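You operate a simulated robot arm through the tools that you are given. There is no shell and no other tool.

Carry out the task below with a simulated robot arm. There is one attempt and no reset: what you move stays moved.

Task
Tack-test the three units in the cure rack and move the dry one to the green slot.
Fine: press the black-handled pad on each top bead and put it back on the release paper; the soft units stay.

Only the result counts: the job must be done as asked and must still hold three seconds after the hand-in. Knocking over, shifting, dropping, spilling or breaking anything else fails it.

Robot
A 7-joint arm with a two-finger parallel gripper, fixed in place. Base frame: the origin is on the floor under the middle of its stand, x ahead of it, y to its left, z up; the work surface is at about z = 876. Lengths are in mm, angles in degrees, forces in N, time in s.
With the tool pointing down near the work surface it reaches from about 100 to 640 mm from the base axis. Its first joint turns from -66.0 to 66.0 degrees. Payload 1.57 kg.
Tool frame: the origin (TCP) lies between the finger pads and is the grasp point; the fingertips stand 30 mm ahead of it; z points along the fingers, y is the line along which they close. The gripper opens to 80 mm. The fingers are 17 mm wide and 12 mm thick; the gripper's body (40 by 82 mm) begins 80 mm behind the TCP.
Orientation is that of the tool frame in the base frame, as a unit quaternion [x, y, z, w]. With the fingers straight down and closing along the base's y, the tool's x points along the base's -x, its y along +y and its z along -z.

Tools
- The arm moves only by the tool drive_tool. Its arguments are lists of equal length, an entry for each row: "gripper": the closure in counts, from 0 (fully open) to 255 (shut); "translation": the shift along the tool's x, y, z in units of 30 mm (1.0 is 30 mm), a list of three; "rotation": the turn, a rotation vector about the tool's x, y, z in units of 5 degrees (1.0 is 5 degrees), a list of three. In form: {"gripper": [gripper, ...], "translation": [[dx, dy, dz], ...], "rotation": [[wx, wy, wz], ...]}. A call has 1 to 20 rows; each row shifts and turns the commanded pose from where the row before left it, along the tool's axes as they then stand. A call with a number of a shift or a turn outside -1 to 1 is refused whole. Each row takes 0.2 s and may step no farther than 50 mm and 8.6 degrees from the row before; otherwise, or with a gripper value out of range, the whole call is refused. A pose out of reach is approached as far as the arm can. The call stops where the force on the tool passes 40 N (or 10 N more than at its start, if that is more) or the arm is blocked; 0.2 s more then pass. The fingers move at their own pace (about 72 mm/s each) and stop on an object; they squeeze with about 26 N. The grip force told is the motor's: it shows also when the fingers shut on nothing. Time passes only in rows, and 0.2 s behind the last, so rows that do not move let the fingers close. The reply holds the time, the measured pose of the TCP, the force on the tool along the base axes, the opening and the grip force, in the units named above and with some noise, with the torque about the TCP (base axes, N m) and any sound that the robot's microphone picked up, and new pictures: "pictures" is both (left out), scene, wrist or none.
- Cameras (640 x 400 px; columns grow to the right, rows downward): "scene" is fixed at [59.3, 433.1, 1428.5]; the picture's right is [-0.74, -0.67, 0.00], its down [-0.36, 0.40, -0.84] and it looks along [0.56, -0.62, -0.54] (base axes); focal length 242 px, centre (320, 200). "wrist" rides on the gripper at [72, -7, -122] in the tool frame; the picture's right is [0.09, 1.00, 0.00], its down [-0.84, 0.08, -0.54] and it looks along [-0.54, 0.05, 0.84] (tool axes); focal length 238 px, centre (320, 200). There is no depth. A picture from a camera that has moved, and an enlarged one, comes with that camera's place and axes in the base frame and with its lens.
- zoom(camera, box): a new picture of the part [left, top, right, bottom] of that camera's present view, enlarged. It takes no simulated time.
- finish_job(): hands the job in; it is judged then, once.

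Nothing tells you positions but the pictures and the camera data. Unless the task says otherwise, let go and move clear before handing in.

The tools are called by a JSON object that holds its "method" and its "body". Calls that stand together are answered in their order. drive_tool: Moves the arm, as the interface text tells. Its arguments: {"type":"object","properties":{"gripper":{"type":"array"},"translation":{"type":"array"},"rotation":{"type":"array"},"pictures":{"type":"string","enum":["both","scene","wrist","none"]}},"required":["gripper","translation","rotation"]} The other tools are called the same way: zoom (camera, box) takes an enlarged picture of a part of a camera's view; finish_job () hands the job in.

At the start:

```text
time: 0.0
tcp_pos: [306.7, 80.7, 1302.4]
orientation: [0.0, 1.0, 0.0, 0.002]
force: [0.2, -0.3, -0.6]
ft_torque: [-0.02, 0.01, 0.02]
finger_gap: 79.7
grip_force: 0.0
```

scene: 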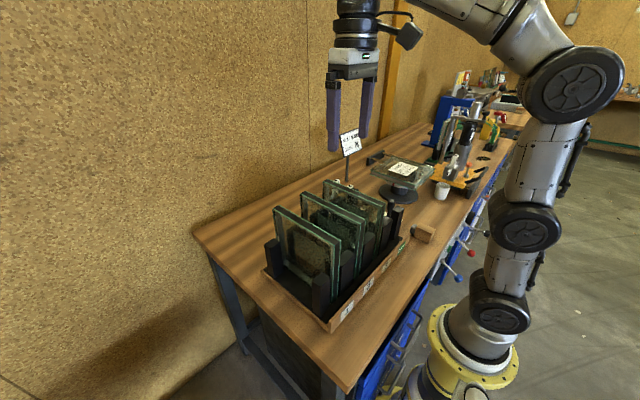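
wrist: 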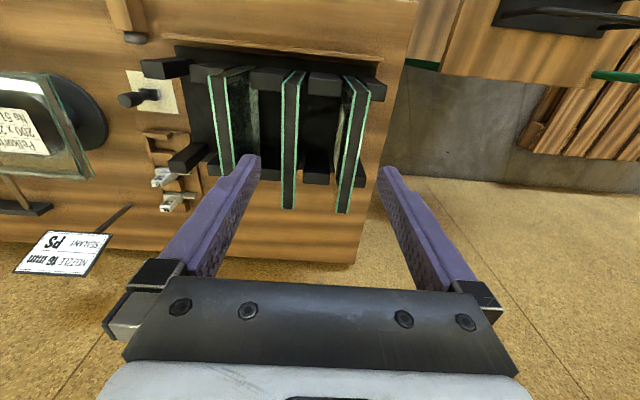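

I see a rack holding three glass units, with other gear to the left of it on the bench. I'll zoom in on both cameras to find the black-handled pad, the release paper and the green slot before I move.

{"method": "zoom", "body": {"camera": "scene", "box": [240, 160, 440, 340]}}

{"method": "zoom", "body": {"camera": "wrist", "box": [100, 20, 400, 230]}}

{"method": "zoom", "body": {"camera": "scene", "box": [360, 60, 540, 220]}}

{"method": "zoom", "body": {"camera": "wrist", "box": [0, 60, 220, 290]}}

```text
2.22 times, centred on (340, 250) of scene
camera zoom: at [59.3, 433.1, 1428.5], right [-0.74, -0.67, 0.0], down [-0.36, 0.4, -0.84], along [0.56, -0.62, -0.54], focal length 537 px, centre (276, 89)
```

zoom: 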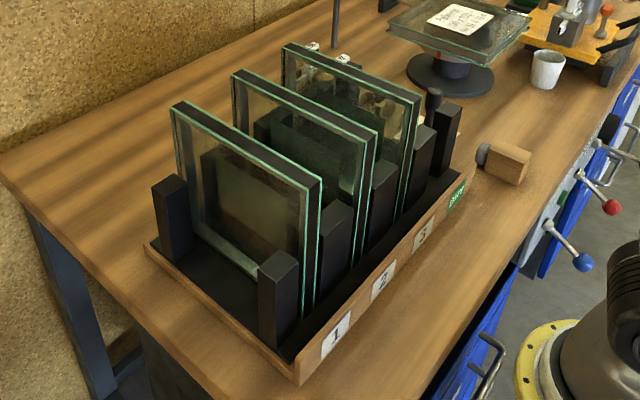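

```text
1.90 times, centred on (250, 125) of wrist
camera zoom: at [235.7, 73.9, 1424.2], right [-0.09, 1.0, 0.0], down [0.84, 0.08, 0.54], along [0.54, 0.05, -0.84], focal length 454 px, centre (453, 343)
```

zoom: 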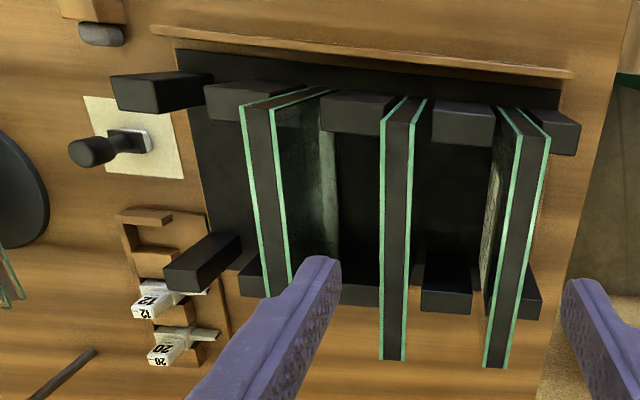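

```text
2.50 times, centred on (450, 140) of scene
camera zoom: at [59.3, 433.1, 1428.5], right [-0.74, -0.67, 0.0], down [-0.36, 0.4, -0.84], along [0.56, -0.62, -0.54], focal length 604 px, centre (-5, 350)
```

zoom: 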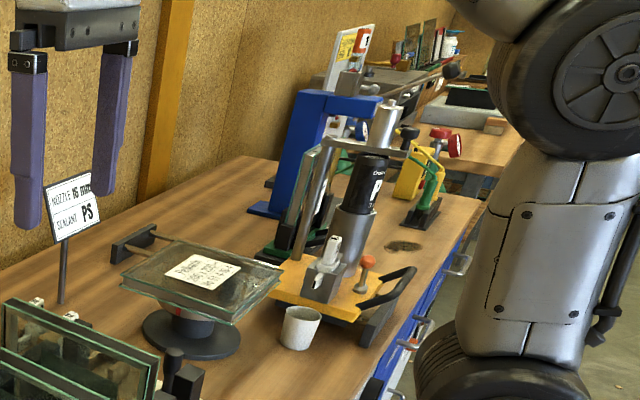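

```text
1.74 times, centred on (110, 175) of wrist
camera zoom: at [235.7, 73.9, 1424.2], right [-0.09, 1.0, 0.0], down [0.84, 0.08, 0.54], along [0.54, 0.05, -0.84], focal length 414 px, centre (685, 244)
```

zoom: 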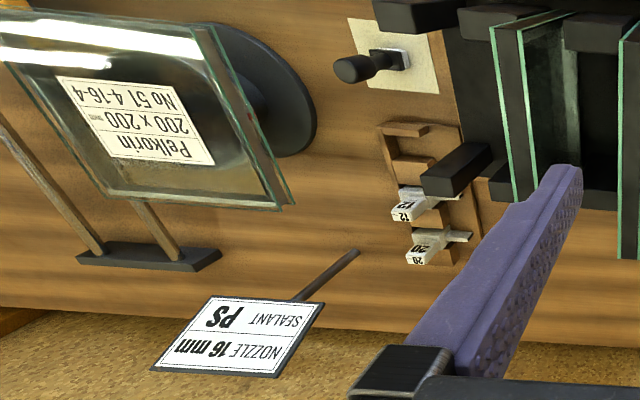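

The rack runs along y, with units 1, 2 and 3 at roughly y = 134, 40 and -52 and their top edges near z 1090. The green slot should be near y = -145, and the black-handled pad sits on the paper near (349, -268). I'll move over there, staying high, to get a closer look.

{"method": "drive_tool", "body": {"gripper": [0, 0, 0, 0, 0, 0, 0, 0, 0, 0], "translation": [[0.2, -1, 0.35], [0.2, -1, 0.35], [0.2, -1, 0.35], [0.2, -1, 0.35], [0.2, -1, 0.35], [0.2, -1, 0.35], [0.2, -1, 0.35], [0.2, -1, 0.35], [0.2, -1, 0.35], [0.2, -1, 0.35]], "rotation": [[0, 0, 0], [0, 0, 0], [0, 0, 0], [0, 0, 0], [0, 0, 0], [0, 0, 0], [0, 0, 0], [0, 0, 0], [0, 0, 0], [0, 0, 0]]}}

```text
time: 2.2
tcp_pos: [248.6, -218.5, 1198.0]
orientation: [-0.001, 1.0, 0.0, 0.001]
force: [-0.2, -0.5, -0.3]
ft_torque: [-0.03, -0.02, 0.01]
finger_gap: 79.9
grip_force: 0.0
camera wrist: at [177.4, -226.4, 1320.2], right [-0.09, 1.0, 0.0], down [0.84, 0.08, 0.54], along [0.54, 0.05, -0.84], focal length 238 px, centre (320, 200)
```

scene: 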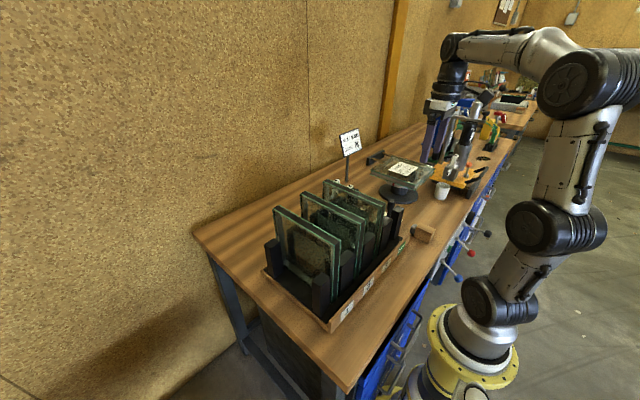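
wrist: 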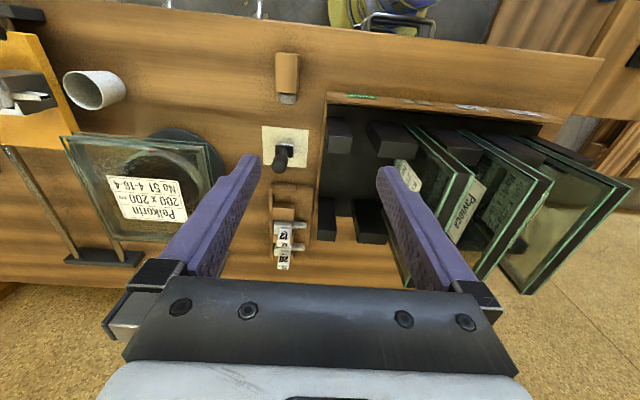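

{"method": "zoom", "body": {"camera": "wrist", "box": [230, 90, 410, 210]}}

{"method": "zoom", "body": {"camera": "wrist", "box": [380, 90, 640, 290]}}

{"method": "zoom", "body": {"camera": "wrist", "box": [260, 180, 330, 280]}}

{"method": "zoom", "body": {"camera": "scene", "box": [340, 180, 450, 260]}}

```text
3.33 times, centred on (320, 150) of wrist
camera zoom: at [177.4, -226.4, 1320.2], right [-0.09, 1.0, 0.0], down [0.84, 0.08, 0.54], along [0.54, 0.05, -0.84], focal length 794 px, centre (320, 367)
```

zoom: 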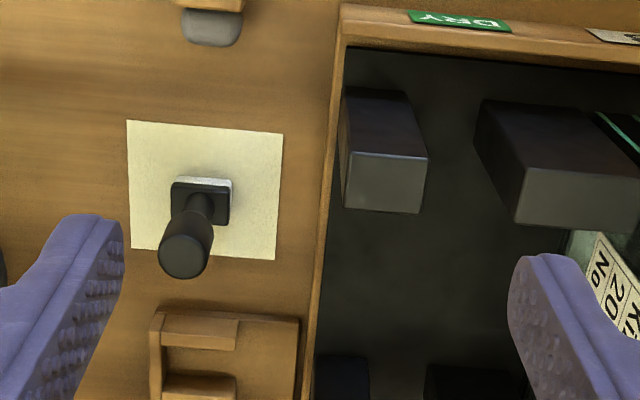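

```text
2.00 times, centred on (510, 190) of wrist
camera zoom: at [177.4, -226.4, 1320.2], right [-0.09, 1.0, 0.0], down [0.84, 0.08, 0.54], along [0.54, 0.05, -0.84], focal length 477 px, centre (-60, 220)
```

zoom: 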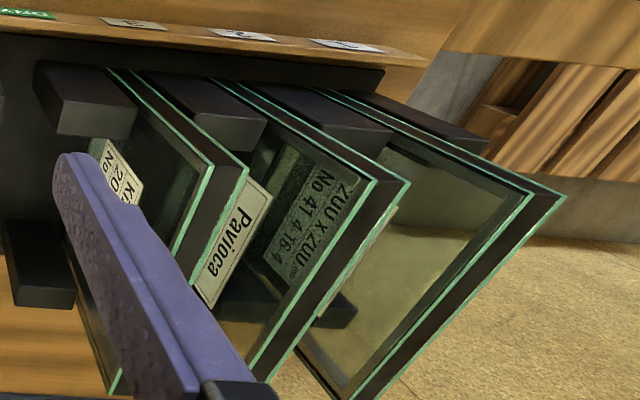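

```text
4.00 times, centred on (295, 230) of wrist
camera zoom: at [177.4, -226.4, 1320.2], right [-0.09, 1.0, 0.0], down [0.84, 0.08, 0.54], along [0.54, 0.05, -0.84], focal length 953 px, centre (420, 80)
```

zoom: 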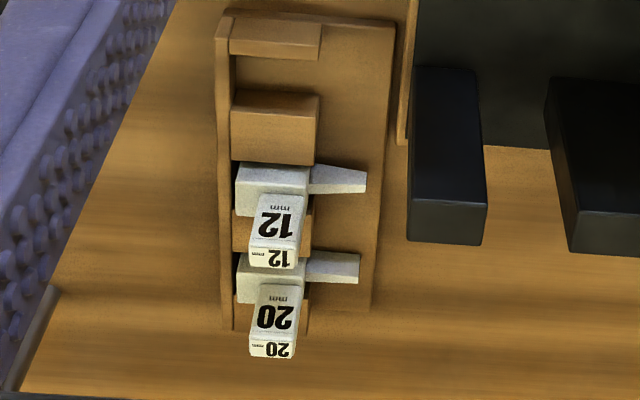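

```text
5.00 times, centred on (395, 220) of scene
camera zoom: at [59.3, 433.1, 1428.5], right [-0.74, -0.67, 0.0], down [-0.36, 0.4, -0.84], along [0.56, -0.62, -0.54], focal length 1208 px, centre (-55, 100)
```

zoom: 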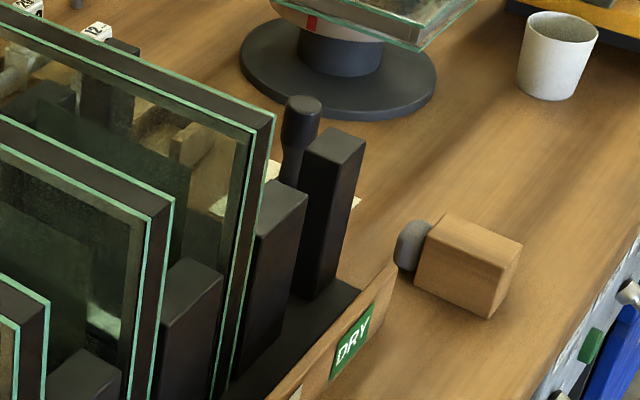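

The pad is a small square block with a knob handle, at about (351, -279) with its top near z 957. The slot next to it is labelled DRY. I'll move above the handle with the gripper part open, then check alignment.

{"method": "drive_tool", "body": {"gripper": [40, 64, 64, 64, 64, 64], "translation": [[-0.572, -0.336, 0.85], [-0.572, -0.336, 0.85], [-0.572, -0.336, 0.85], [-0.572, -0.336, 0.85], [-0.572, -0.336, 0.85], [-0.572, -0.336, 0.85]], "rotation": [[0, 0, 0], [0, 0, 0], [0, 0, 0], [0, 0, 0], [0, 0, 0], [0, 0, 0]]}}

{"method": "zoom", "body": {"camera": "wrist", "box": [200, 60, 440, 210]}}

{"method": "zoom", "body": {"camera": "scene", "box": [340, 120, 480, 240]}}

```text
time: 3.6
tcp_pos: [351.6, -278.6, 1044.8]
orientation: [-0.001, 1.0, -0.001, 0.001]
force: [-0.2, 0.1, 0.9]
ft_torque: [0.0, 0.02, 0.05]
finger_gap: 60.1
grip_force: 0.1
camera wrist: at [279.8, -285.6, 1166.7], right [-0.09, 1.0, 0.0], down [0.84, 0.08, 0.54], along [0.54, 0.05, -0.84], focal length 238 px, centre (320, 200)
```

scene: 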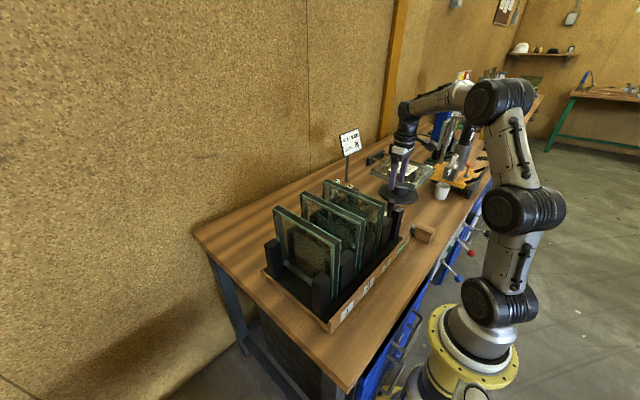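
wrist: 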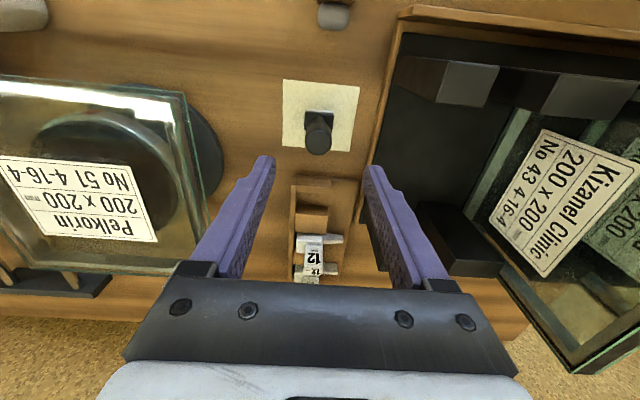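

```text
2.67 times, centred on (320, 135) of wrist
camera zoom: at [279.8, -285.6, 1166.7], right [-0.09, 1.0, 0.0], down [0.84, 0.08, 0.54], along [0.54, 0.05, -0.84], focal length 636 px, centre (320, 373)
```

zoom: 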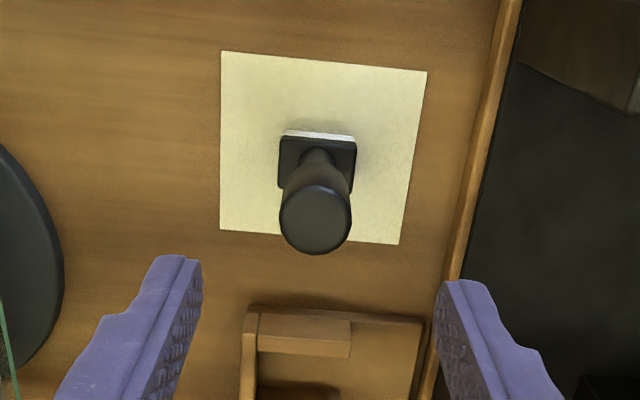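

```text
3.33 times, centred on (410, 180) of scene
camera zoom: at [59.3, 433.1, 1428.5], right [-0.74, -0.67, 0.0], down [-0.36, 0.4, -0.84], along [0.56, -0.62, -0.54], focal length 805 px, centre (20, 267)
```

zoom: 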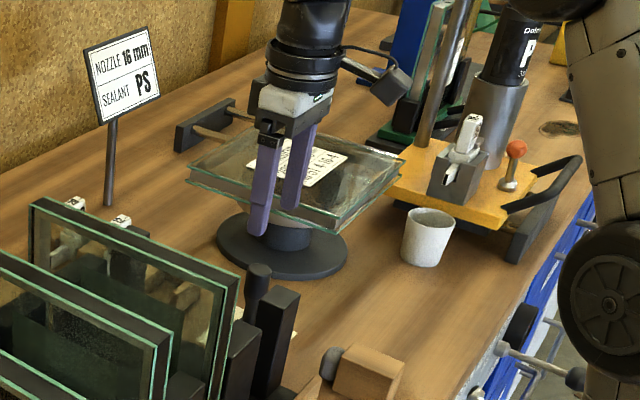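

The handle is centred at about (350.5, -280.5). I'll make the small offset correction, go straight down to grip the knob and close on it.

{"method": "drive_tool", "body": {"gripper": [64, 64, 64, 64, 64, 64, 64], "translation": [[0.035, -0.06, 0], [0, 0, 0.7], [0, 0, 0.7], [0, 0, 0.7], [0, 0, 0.7], [0, 0, 0.6], [0, 0, 0]], "rotation": [[0, 0, 0], [0, 0, 0], [0, 0, 0], [0, 0, 0], [0, 0, 0], [0, 0, 0], [0, 0, 0]]}}

{"method": "zoom", "body": {"camera": "wrist", "box": [200, 60, 440, 210]}}

{"method": "zoom", "body": {"camera": "scene", "box": [350, 160, 450, 240]}}

```text
time: 5.2
tcp_pos: [349.7, -280.5, 941.6]
orientation: [0.0, 1.0, 0.0, 0.001]
force: [-0.7, 0.4, -0.1]
ft_torque: [0.04, -0.02, 0.02]
finger_gap: 59.9
grip_force: 0.1
camera wrist: at [277.8, -288.5, 1063.2], right [-0.09, 1.0, 0.0], down [0.84, 0.08, 0.54], along [0.54, 0.05, -0.84], focal length 238 px, centre (320, 200)
```

scene: 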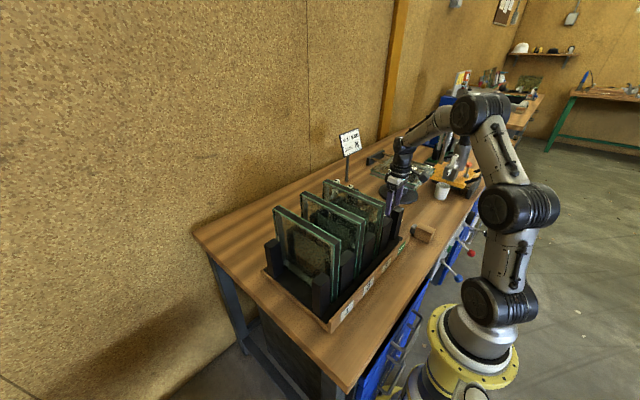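
wrist: 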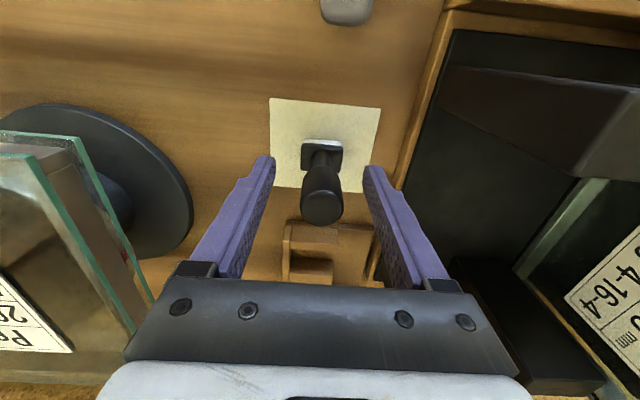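

```text
2.67 times, centred on (320, 135) of wrist
camera zoom: at [277.8, -288.5, 1063.2], right [-0.09, 1.0, 0.0], down [0.84, 0.08, 0.54], along [0.54, 0.05, -0.84], focal length 636 px, centre (320, 373)
```

zoom: 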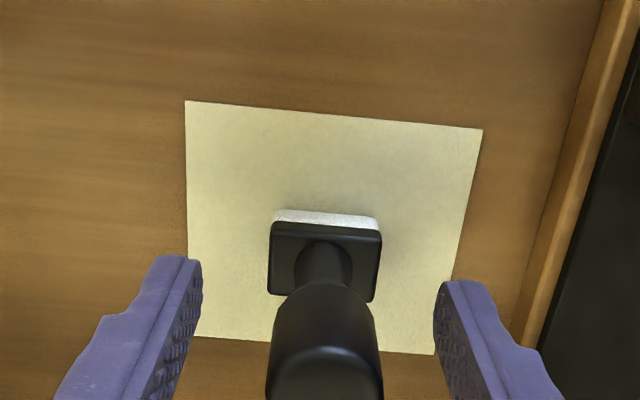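

```text
5.00 times, centred on (400, 200) of scene
camera zoom: at [59.3, 433.1, 1428.5], right [-0.74, -0.67, 0.0], down [-0.36, 0.4, -0.84], along [0.56, -0.62, -0.54], focal length 1208 px, centre (-80, 200)
```

zoom: 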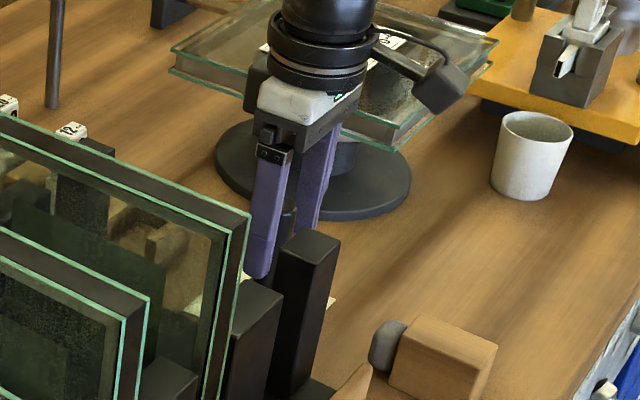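

The fingers straddle the knob symmetrically and the TCP is at mid-knob height. I'll close now.

{"method": "drive_tool", "body": {"gripper": [255, 255, 255, 255], "translation": [[0, 0, 0], [0, 0, 0], [0, 0, 0], [0, 0, 0]], "rotation": [[0, 0, 0], [0, 0, 0], [0, 0, 0], [0, 0, 0]], "pictures": "wrist"}}

{"method": "zoom", "body": {"camera": "wrist", "box": [240, 80, 400, 230]}}

```text
time: 6.2
tcp_pos: [349.3, -281.8, 939.9]
orientation: [0.0, 1.0, 0.001, 0.001]
force: [0.8, -0.1, -0.6]
ft_torque: [-0.04, -0.02, -0.01]
finger_gap: 25.0
grip_force: 25.9
camera wrist: at [277.8, -288.5, 1063.5], right [-0.09, 1.0, 0.0], down [0.84, 0.08, 0.54], along [0.54, 0.05, -0.84], focal length 238 px, centre (320, 200)
```

wrist: 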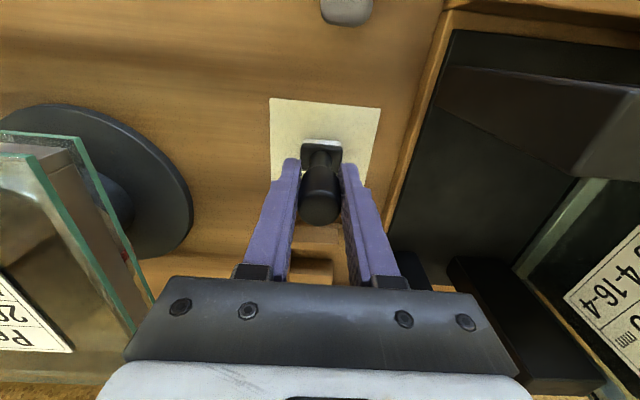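

```text
2.67 times, centred on (320, 155) of wrist
camera zoom: at [277.8, -288.5, 1063.5], right [-0.09, 1.0, 0.0], down [0.84, 0.08, 0.54], along [0.54, 0.05, -0.84], focal length 636 px, centre (320, 320)
```

zoom: 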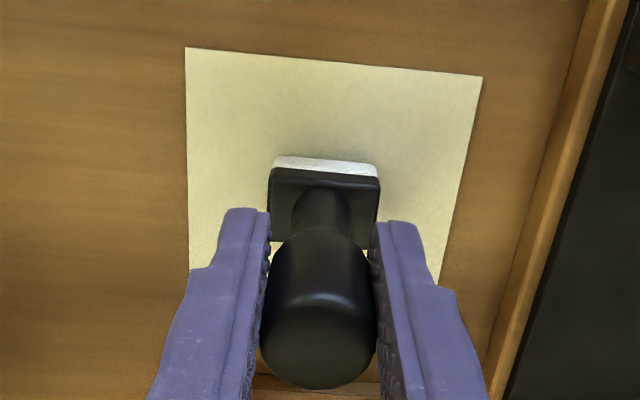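

The pad is gripped with a 25 mm gap at 26 N. I'll lift it straight up to transit height and check that the paper stays behind.

{"method": "drive_tool", "body": {"gripper": [255, 255, 255, 255, 255, 255, 255, 255, 255, 255], "translation": [[0, 0, -0.3], [0, 0, -0.7], [0, 0, -1], [0, 0, -1], [0, 0, -1], [0, 0, -1], [0, 0, -1], [0, 0, -1], [0, 0, -1], [0, 0, -0.4]], "rotation": [[0, 0, 0], [0, 0, 0], [0, 0, 0], [0, 0, 0], [0, 0, 0], [0, 0, 0], [0, 0, 0], [0, 0, 0], [0, 0, 0], [0, 0, 0]]}}

{"method": "zoom", "body": {"camera": "wrist", "box": [240, 60, 640, 310]}}

{"method": "zoom", "body": {"camera": "scene", "box": [300, 110, 460, 240]}}

```text
time: 8.4
tcp_pos: [349.3, -279.5, 1195.9]
orientation: [-0.001, 1.0, -0.001, 0.001]
force: [-0.4, 0.7, -1.0]
ft_torque: [0.01, -0.01, 0.02]
finger_gap: 24.7
grip_force: 26.2
camera wrist: at [277.9, -287.3, 1316.9], right [-0.09, 1.0, 0.0], down [0.84, 0.08, 0.54], along [0.54, 0.05, -0.84], focal length 238 px, centre (320, 200)
```

scene: 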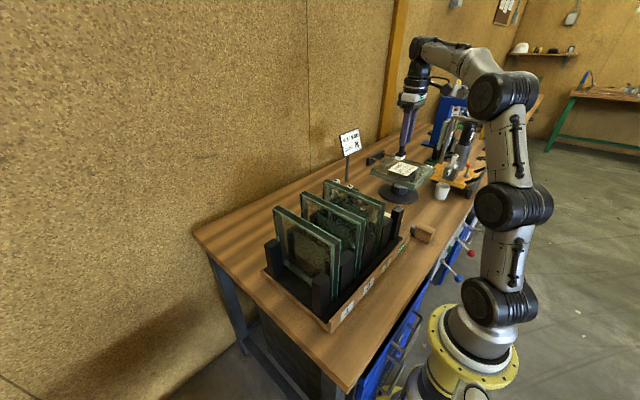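
wrist: 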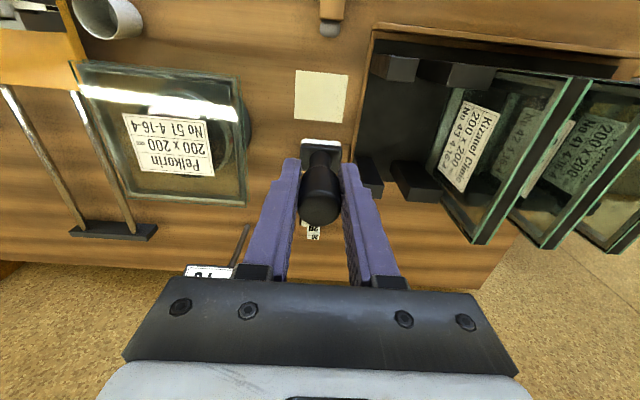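

```text
1.60 times, centred on (440, 185) of wrist
camera zoom: at [277.9, -287.3, 1316.9], right [-0.09, 1.0, 0.0], down [0.84, 0.08, 0.54], along [0.54, 0.05, -0.84], focal length 381 px, centre (128, 224)
```

zoom: 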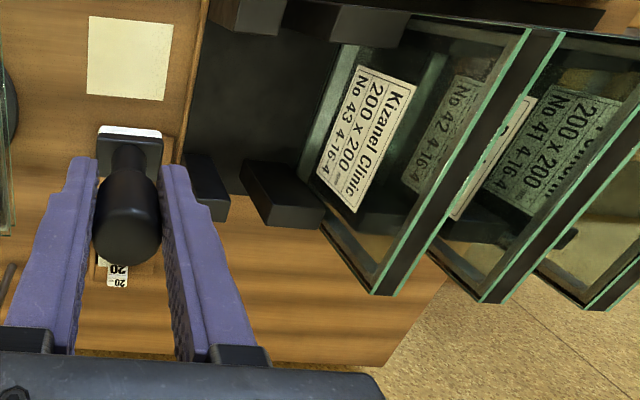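

```text
3.08 times, centred on (380, 175) of scene
camera zoom: at [59.3, 433.1, 1428.5], right [-0.74, -0.67, 0.0], down [-0.36, 0.4, -0.84], along [0.56, -0.62, -0.54], focal length 743 px, centre (135, 277)
```

zoom: 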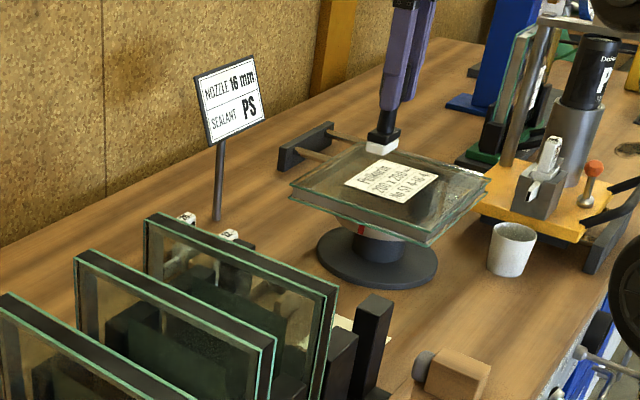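

The pad is held and the paper stayed put, centred near (350, -279), which is where the pad goes back. Next I'll go above the middle of unit 3, at about (378, -57).

{"method": "drive_tool", "body": {"gripper": [255, 255, 255, 255, 255, 255, 255, 255, 255], "translation": [[-0.119, 0.93, 0], [-0.119, 0.93, 0], [-0.119, 0.93, 0], [-0.119, 0.93, 0], [-0.119, 0.93, 0], [-0.119, 0.93, 0], [-0.119, 0.93, 0], [-0.119, 0.93, 0], [0, 0, 0]], "rotation": [[0, 0, 0], [0, 0, 0], [0, 0, 0], [0, 0, 0], [0, 0, 0], [0, 0, 0], [0, 0, 0], [0, 0, 0], [0, 0, 0]]}}

{"method": "zoom", "body": {"camera": "wrist", "box": [200, 30, 440, 180]}}

{"method": "zoom", "body": {"camera": "scene", "box": [300, 110, 440, 240]}}

```text
time: 10.4
tcp_pos: [376.6, -58.2, 1193.7]
orientation: [0.0, 1.0, 0.0, 0.001]
force: [-0.5, 0.3, -0.9]
ft_torque: [0.01, 0.02, -0.01]
finger_gap: 25.0
grip_force: 25.9
camera wrist: at [305.4, -65.2, 1317.1], right [-0.09, 1.0, 0.0], down [0.84, 0.08, 0.54], along [0.54, 0.05, -0.84], focal length 238 px, centre (320, 200)
```

scene: 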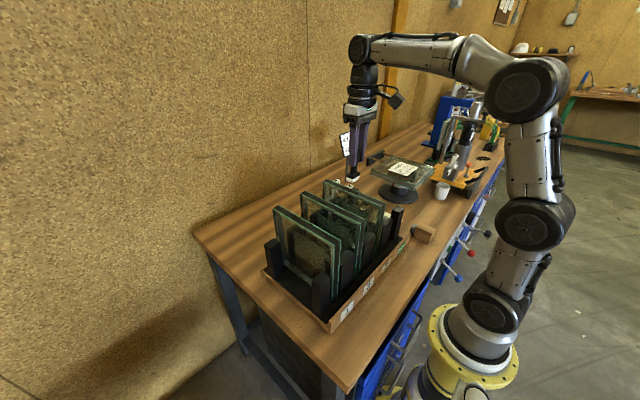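
wrist: 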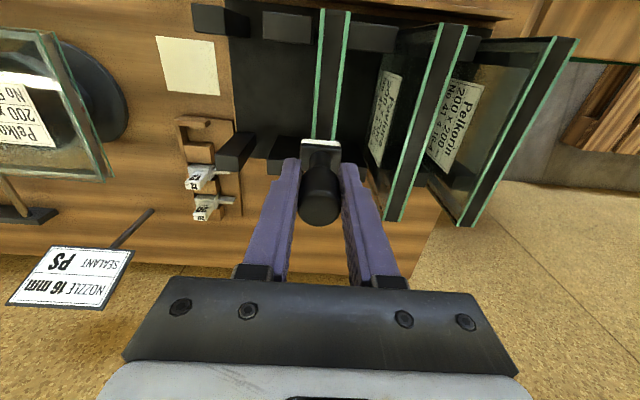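

```text
2.67 times, centred on (320, 105) of wrist
camera zoom: at [305.4, -65.2, 1317.1], right [-0.09, 1.0, 0.0], down [0.84, 0.08, 0.54], along [0.54, 0.05, -0.84], focal length 636 px, centre (320, 453)
```

zoom: 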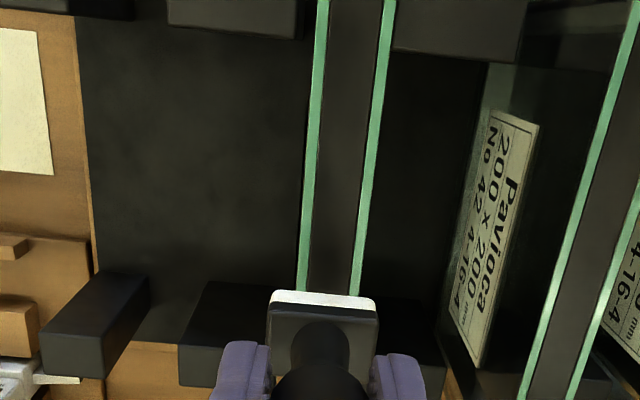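

```text
3.08 times, centred on (370, 175) of scene
camera zoom: at [59.3, 433.1, 1428.5], right [-0.74, -0.67, 0.0], down [-0.36, 0.4, -0.84], along [0.56, -0.62, -0.54], focal length 743 px, centre (166, 277)
```

zoom: 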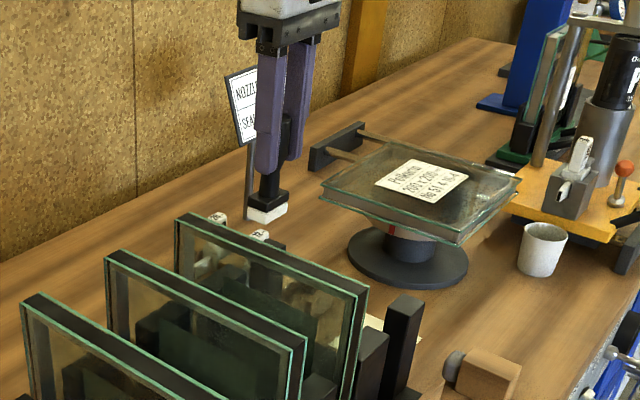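

The pad is over unit 3's bead but about 3 mm too far in -y. I'll correct that and descend to just above the bead, then check it.

{"method": "drive_tool", "body": {"gripper": [255, 255, 255, 255, 255], "translation": [[-0.03, 0.09, 0], [0, 0, 0.5], [0, 0, 0.5], [0, 0, 0.25], [0, 0, 0]], "rotation": [[0, 0, 0], [0, 0, 0], [0, 0, 0], [0, 0, 0], [0, 0, 0]]}}

{"method": "zoom", "body": {"camera": "wrist", "box": [240, 80, 400, 180]}}

{"method": "zoom", "body": {"camera": "scene", "box": [310, 140, 410, 220]}}

```text
time: 11.6
tcp_pos: [378.7, -54.0, 1158.6]
orientation: [-0.002, 1.0, -0.001, 0.004]
force: [0.0, 1.8, 18.8]
ft_torque: [0.03, -0.23, 0.01]
finger_gap: 24.5
grip_force: 26.2
camera wrist: at [306.9, -62.6, 1280.4], right [-0.09, 1.0, 0.0], down [0.83, 0.08, 0.55], along [0.55, 0.05, -0.84], focal length 238 px, centre (320, 200)
```

scene: 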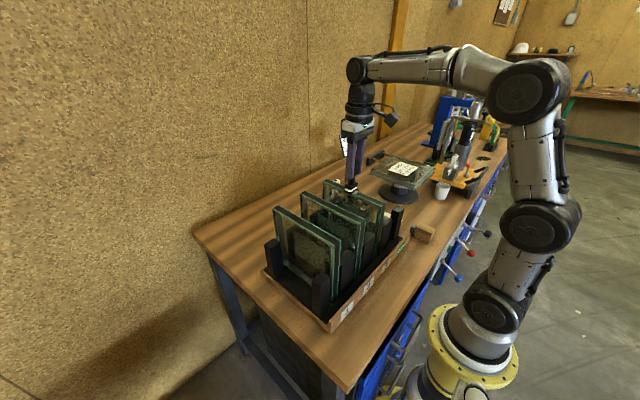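
wrist: 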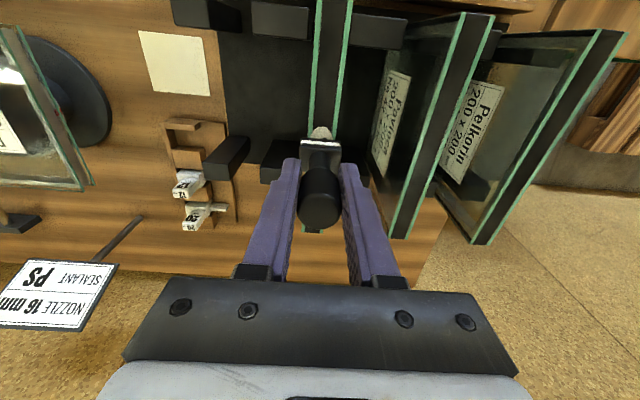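

```text
4.00 times, centred on (320, 130) of wrist
camera zoom: at [306.9, -62.6, 1280.4], right [-0.09, 1.0, 0.0], down [0.83, 0.08, 0.55], along [0.55, 0.05, -0.84], focal length 953 px, centre (320, 480)
```

zoom: 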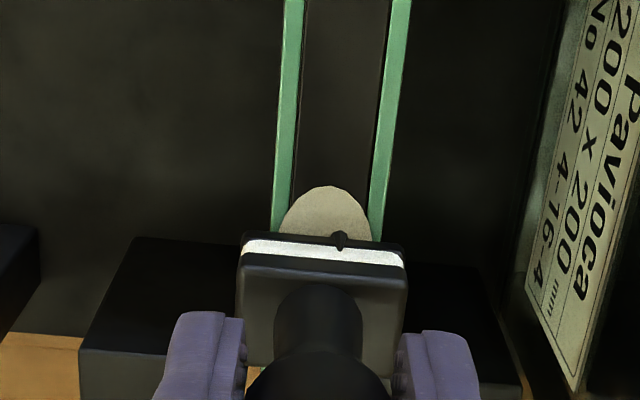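

```text
5.00 times, centred on (360, 180) of scene
camera zoom: at [59.1, 433.2, 1428.5], right [-0.74, -0.67, 0.0], down [-0.36, 0.4, -0.84], along [0.56, -0.62, -0.54], focal length 1208 px, centre (120, 300)
```

zoom: 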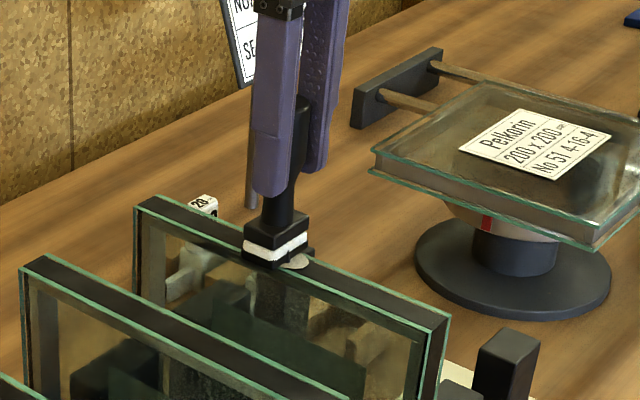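

Contact came sooner than I expected, at about 19 N and TCP z ≈ 1158.6. A grey patch and a dark bead have appeared at the pad's edge. I'll hold briefly to see whether the force relaxes before I lift.

{"method": "drive_tool", "body": {"gripper": [255, 255, 255], "translation": [[0, 0, 0], [0, 0, 0], [0, 0, 0]], "rotation": [[0, 0, 0], [0, 0, 0], [0, 0, 0]], "pictures": "none"}}

{"method": "zoom", "body": {"camera": "wrist", "box": [290, 110, 350, 170]}}

{"method": "zoom", "body": {"camera": "scene", "box": [340, 170, 390, 210]}}

```text
time: 12.4
tcp_pos: [378.7, -55.6, 1157.8]
orientation: [0.0, 1.0, 0.001, 0.002]
force: [2.2, 1.2, 18.4]
ft_torque: [0.04, -0.28, 0.01]
finger_gap: 25.0
grip_force: 26.2
```

```text
6.67 times, centred on (320, 140) of wrist
camera zoom: at [307.2, -62.8, 1279.2], right [-0.09, 1.0, 0.0], down [0.84, 0.08, 0.54], along [0.54, 0.05, -0.84], focal length 1589 px, centre (320, 600)
```

zoom: 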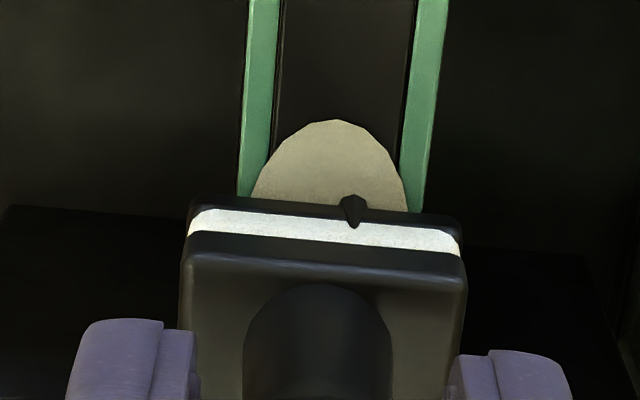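

```text
10.00 times, centred on (365, 190) of scene
camera zoom: at [59.1, 433.2, 1428.5], right [-0.74, -0.67, 0.0], down [-0.36, 0.4, -0.84], along [0.56, -0.62, -0.54], focal length 2415 px, centre (-130, 300)
```

zoom: 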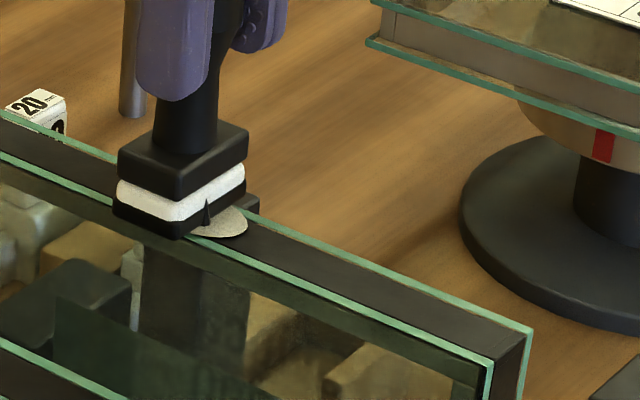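

The pad shows a dark collar and the bead has a smear, which suggests it is tacky. I'll lift a few mm at a time and watch for a pull-off force.

{"method": "drive_tool", "body": {"gripper": [255, 255], "translation": [[0, 0, -0.06], [0, 0, -0.06]], "rotation": [[0, 0, 0], [0, 0, 0]], "pictures": "wrist"}}

{"method": "zoom", "body": {"camera": "wrist", "box": [290, 110, 350, 170]}}

{"method": "zoom", "body": {"camera": "scene", "box": [340, 170, 390, 210]}}

```text
time: 13.0
tcp_pos: [377.2, -56.6, 1157.6]
orientation: [0.0, 1.0, 0.001, -0.005]
force: [1.0, 0.1, -1.1]
ft_torque: [0.02, -0.01, 0.02]
finger_gap: 24.7
grip_force: 26.3
camera wrist: at [308.1, -63.1, 1280.3], right [-0.09, 1.0, 0.0], down [0.84, 0.08, 0.54], along [0.53, 0.05, -0.84], focal length 238 px, centre (320, 200)
```

wrist: 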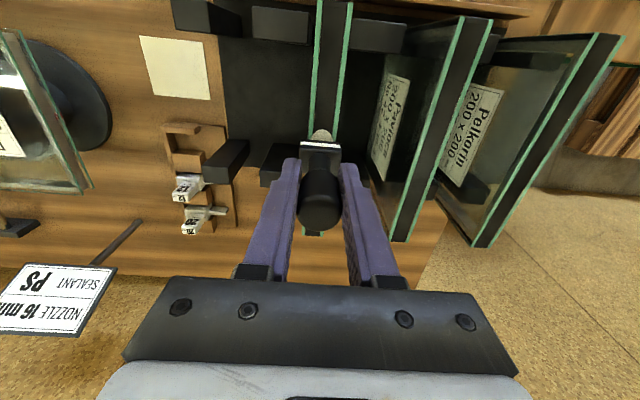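

```text
6.67 times, centred on (320, 140) of wrist
camera zoom: at [308.1, -63.1, 1280.3], right [-0.09, 1.0, 0.0], down [0.84, 0.08, 0.54], along [0.53, 0.05, -0.84], focal length 1589 px, centre (320, 600)
```

zoom: 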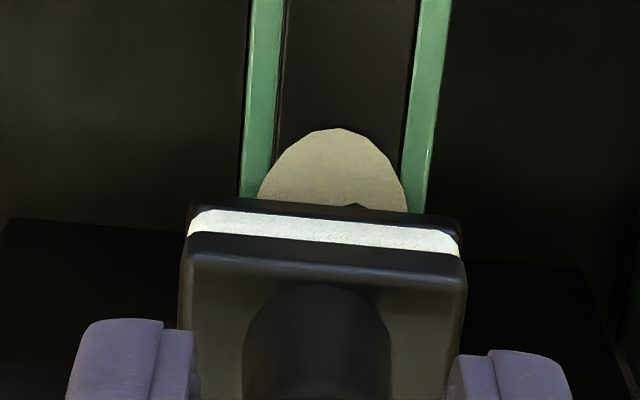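

```text
10.00 times, centred on (365, 190) of scene
camera zoom: at [59.3, 433.1, 1428.5], right [-0.74, -0.67, 0.0], down [-0.36, 0.4, -0.84], along [0.56, -0.62, -0.54], focal length 2415 px, centre (-130, 300)
```

zoom: 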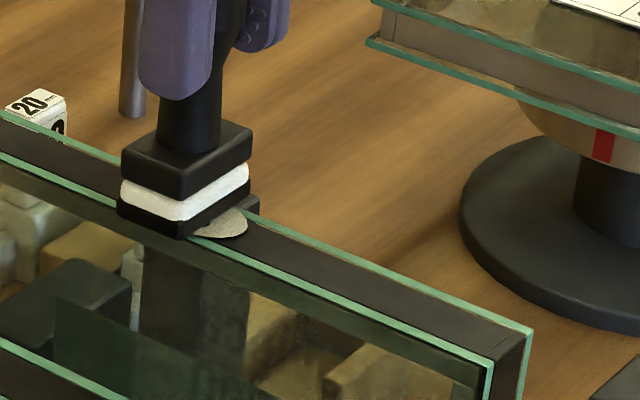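

The force has dropped to just the pad's own weight, about -1 N. I'll keep lifting in small steps and watch for a negative pull.

{"method": "drive_tool", "body": {"gripper": [255], "translation": [[0, 0, -0.06]], "rotation": [[0, 0, 0]], "pictures": "none"}}

{"method": "drive_tool", "body": {"gripper": [255], "translation": [[0, 0, -0.06]], "rotation": [[0, 0, 0]], "pictures": "none"}}

{"method": "zoom", "body": {"camera": "scene", "box": [340, 170, 390, 210]}}

{"method": "zoom", "body": {"camera": "wrist", "box": [290, 110, 350, 170]}}

```text
time: 13.4
tcp_pos: [378.2, -55.8, 1160.7]
orientation: [-0.001, 1.0, -0.001, 0.0]
force: [-0.3, -0.1, -2.1]
ft_torque: [0.03, -0.02, 0.01]
finger_gap: 24.6
grip_force: 25.7
```

```text
time: 13.8
tcp_pos: [379.1, -55.0, 1164.0]
orientation: [0.001, 1.0, 0.0, 0.001]
force: [-0.3, -1.3, -1.0]
ft_torque: [-0.02, -0.01, 0.04]
finger_gap: 24.9
grip_force: 26.5
```

```text
10.00 times, centred on (365, 190) of scene
camera zoom: at [59.3, 433.1, 1428.5], right [-0.74, -0.67, 0.0], down [-0.36, 0.4, -0.84], along [0.56, -0.62, -0.54], focal length 2415 px, centre (-130, 300)
```

zoom: 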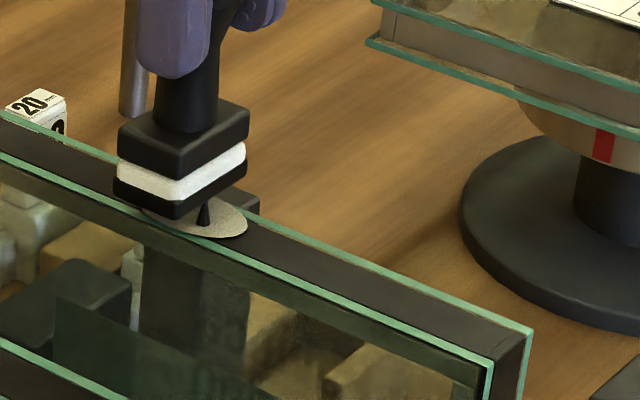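

```text
6.67 times, centred on (320, 140) of wrist
camera zoom: at [307.6, -62.2, 1286.1], right [-0.09, 1.0, 0.0], down [0.84, 0.08, 0.54], along [0.54, 0.05, -0.84], focal length 1589 px, centre (320, 600)
```

zoom: 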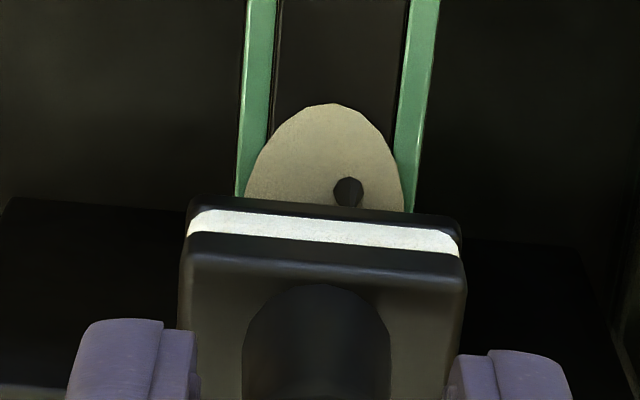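

A peak has been pulled up on unit 3's bead and the pad has a dark residue, so unit 3 looks tacky. I'll lift clear and take a full look before going to unit 2.

{"method": "drive_tool", "body": {"gripper": [255, 255, 255], "translation": [[0, 0, -0.3], [0, 0, -0.7], [0, 0, 0]], "rotation": [[0, 0, 0], [0, 0, 0], [0, 0, 0]]}}

{"method": "zoom", "body": {"camera": "scene", "box": [310, 150, 400, 220]}}

{"method": "zoom", "body": {"camera": "wrist", "box": [240, 60, 480, 210]}}

```text
time: 14.6
tcp_pos: [377.5, -55.9, 1196.1]
orientation: [-0.001, 1.0, -0.001, 0.0]
force: [0.5, 0.8, -1.1]
ft_torque: [-0.01, 0.01, 0.0]
finger_gap: 24.7
grip_force: 25.5
camera wrist: at [307.7, -62.4, 1316.2], right [-0.09, 1.0, 0.0], down [0.84, 0.08, 0.54], along [0.54, 0.05, -0.84], focal length 238 px, centre (320, 200)
```

scene: 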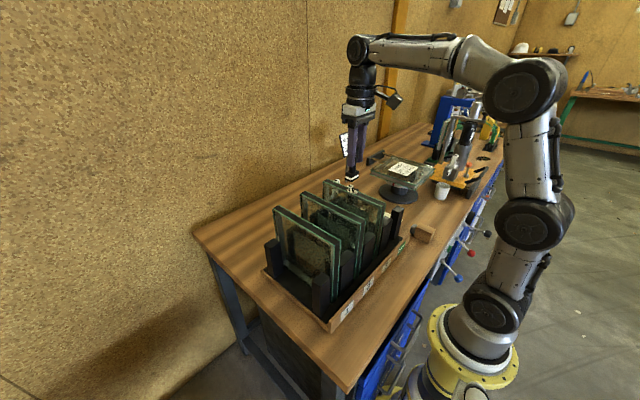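
wrist: 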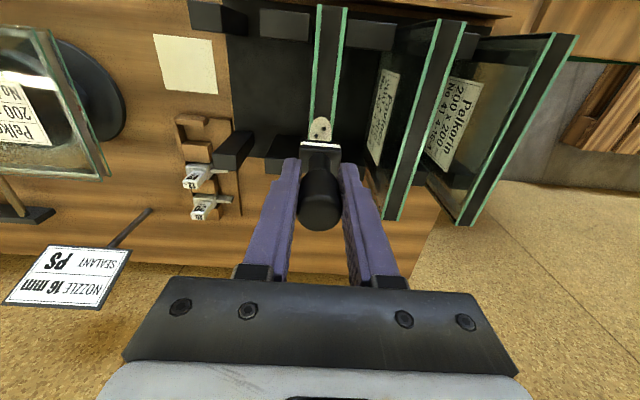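

```text
5.71 times, centred on (355, 185) of scene
camera zoom: at [59.3, 433.1, 1428.5], right [-0.74, -0.67, 0.0], down [-0.36, 0.4, -0.84], along [0.56, -0.62, -0.54], focal length 1380 px, centre (120, 286)
```

zoom: 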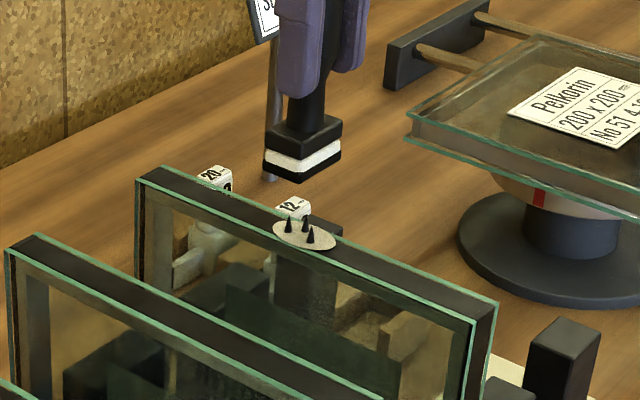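

```text
2.67 times, centred on (360, 135) of wrist
camera zoom: at [307.7, -62.4, 1316.2], right [-0.09, 1.0, 0.0], down [0.84, 0.08, 0.54], along [0.54, 0.05, -0.84], focal length 636 px, centre (213, 373)
```

zoom: 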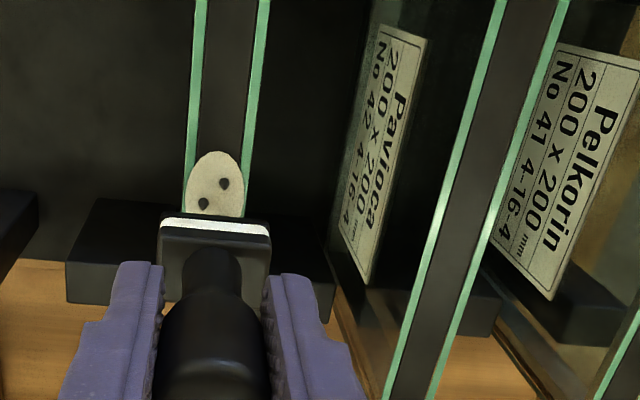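

Unit 3 clearly left a wet patch with pulled-up peaks, so it is soft. I'll move on to unit 2, at about y = 36.

{"method": "drive_tool", "body": {"gripper": [255, 255, 255, 255, 255], "translation": [[0, 0.77, 0], [0, 0.77, 0], [0, 0.77, 0], [0, 0.76, 0], [0, 0, 0]], "rotation": [[0, 0, 0], [0, 0, 0], [0, 0, 0], [0, 0, 0], [0, 0, 0]]}}

{"method": "zoom", "body": {"camera": "wrist", "box": [240, 60, 400, 160]}}

{"method": "zoom", "body": {"camera": "scene", "box": [310, 150, 400, 220]}}

```text
time: 15.8
tcp_pos: [380.3, 36.6, 1193.5]
orientation: [0.0, 1.0, 0.001, 0.001]
force: [-0.6, -1.4, -0.8]
ft_torque: [-0.01, 0.0, -0.01]
finger_gap: 24.9
grip_force: 25.9
camera wrist: at [307.6, 30.2, 1315.5], right [-0.09, 1.0, 0.0], down [0.84, 0.08, 0.54], along [0.54, 0.05, -0.84], focal length 238 px, centre (320, 200)
```

scene: 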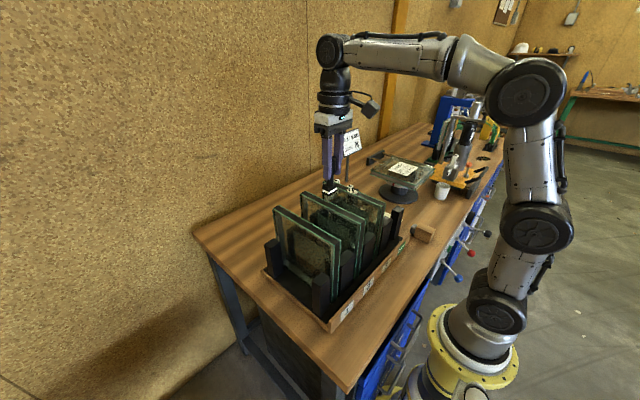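
wrist: 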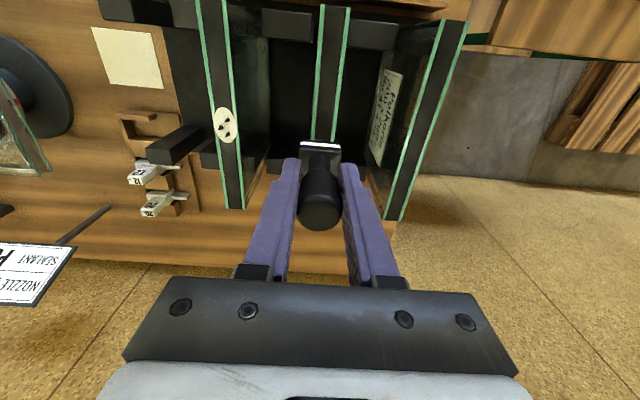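

```text
4.00 times, centred on (320, 110) of wrist
camera zoom: at [307.6, 30.2, 1315.5], right [-0.09, 1.0, 0.0], down [0.84, 0.08, 0.54], along [0.54, 0.05, -0.84], focal length 953 px, centre (320, 560)
```

zoom: 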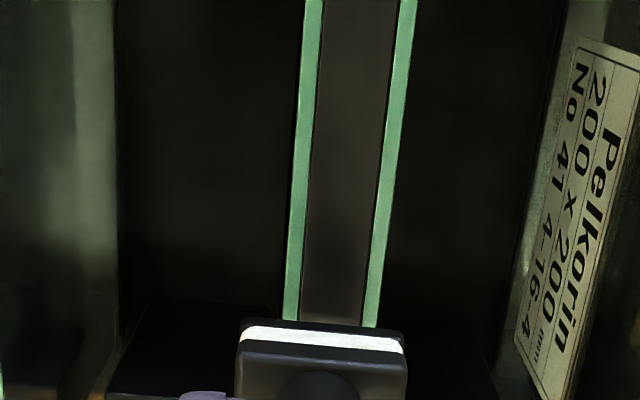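

```text
5.71 times, centred on (355, 185) of scene
camera zoom: at [59.3, 433.1, 1428.5], right [-0.74, -0.67, 0.0], down [-0.36, 0.4, -0.84], along [0.56, -0.62, -0.54], focal length 1380 px, centre (120, 286)
```

zoom: 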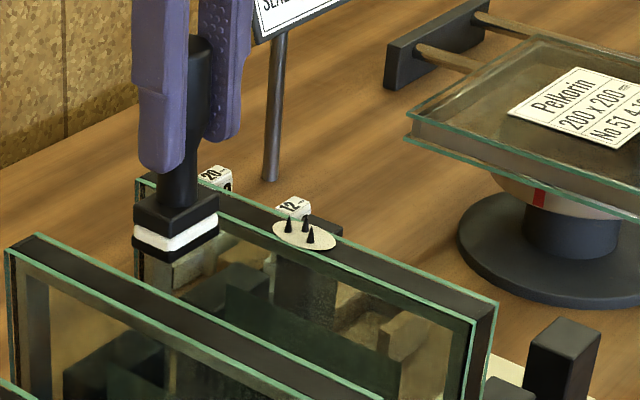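

Unit 2's bead centre is about 2.5 mm further in +y. I'll correct that and press with the same depth as on unit 3.

{"method": "drive_tool", "body": {"gripper": [255, 255, 255, 255, 255, 255, 255, 255], "translation": [[0.03, 0.08, 0], [0, 0, 0.5], [0, 0, 0.5], [0, 0, 0.1], [0, 0, 0.07], [0, 0, 0.07], [0, 0, 0], [0, 0, 0]], "rotation": [[0, 0, 0], [0, 0, 0], [0, 0, 0], [0, 0, 0], [0, 0, 0], [0, 0, 0], [0, 0, 0], [0, 0, 0]]}}

{"method": "zoom", "body": {"camera": "wrist", "box": [280, 100, 360, 170]}}

{"method": "zoom", "body": {"camera": "scene", "box": [310, 170, 370, 220]}}

```text
time: 17.6
tcp_pos: [377.0, 37.3, 1156.9]
orientation: [0.0, 1.0, 0.0, 0.001]
force: [-1.5, 0.3, 4.0]
ft_torque: [0.0, 0.03, -0.01]
finger_gap: 24.9
grip_force: 26.0
camera wrist: at [306.2, 31.3, 1279.2], right [-0.09, 1.0, 0.0], down [0.84, 0.08, 0.54], along [0.54, 0.05, -0.84], focal length 238 px, centre (320, 200)
```

scene: 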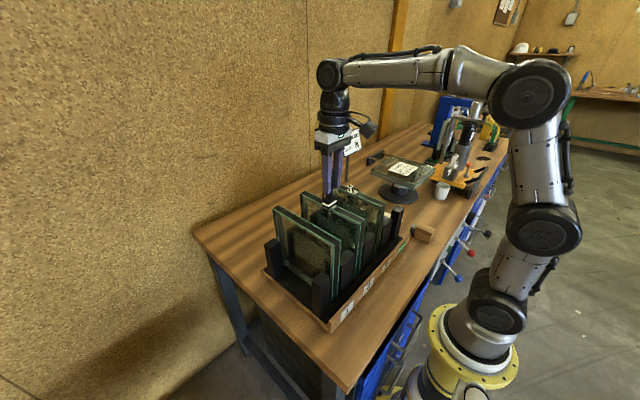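
wrist: 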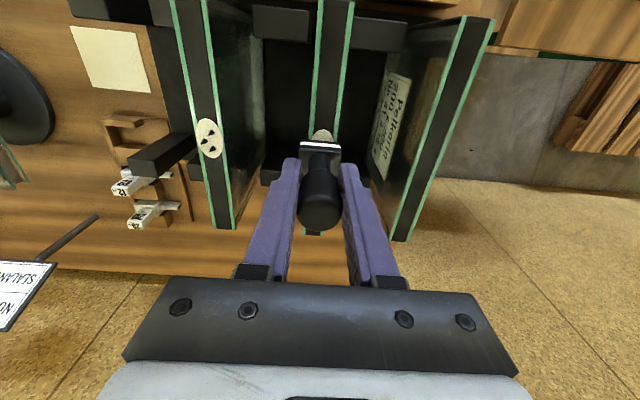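

```text
5.71 times, centred on (320, 135) of wrist
camera zoom: at [306.2, 31.3, 1279.2], right [-0.09, 1.0, 0.0], down [0.84, 0.08, 0.54], along [0.54, 0.05, -0.84], focal length 1362 px, centre (320, 571)
```

zoom: 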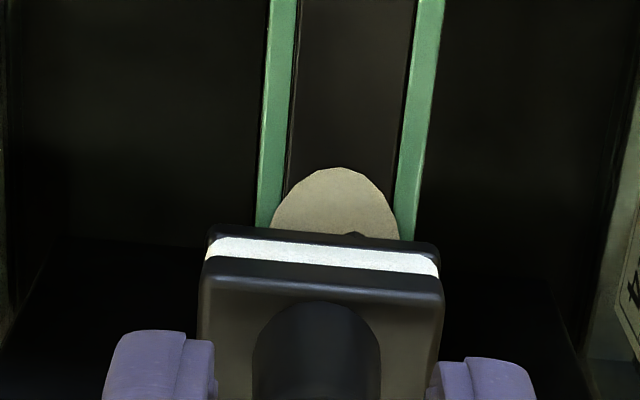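

```text
8.00 times, centred on (340, 195) of scene
camera zoom: at [59.2, 433.1, 1428.5], right [-0.74, -0.67, 0.0], down [-0.36, 0.4, -0.84], along [0.56, -0.62, -0.54], focal length 1932 px, centre (160, 240)
```

zoom: 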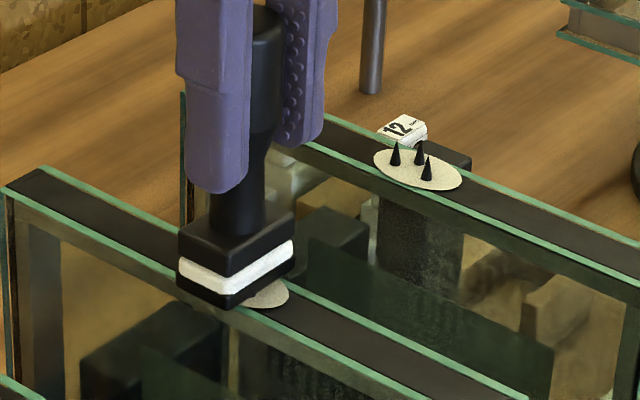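

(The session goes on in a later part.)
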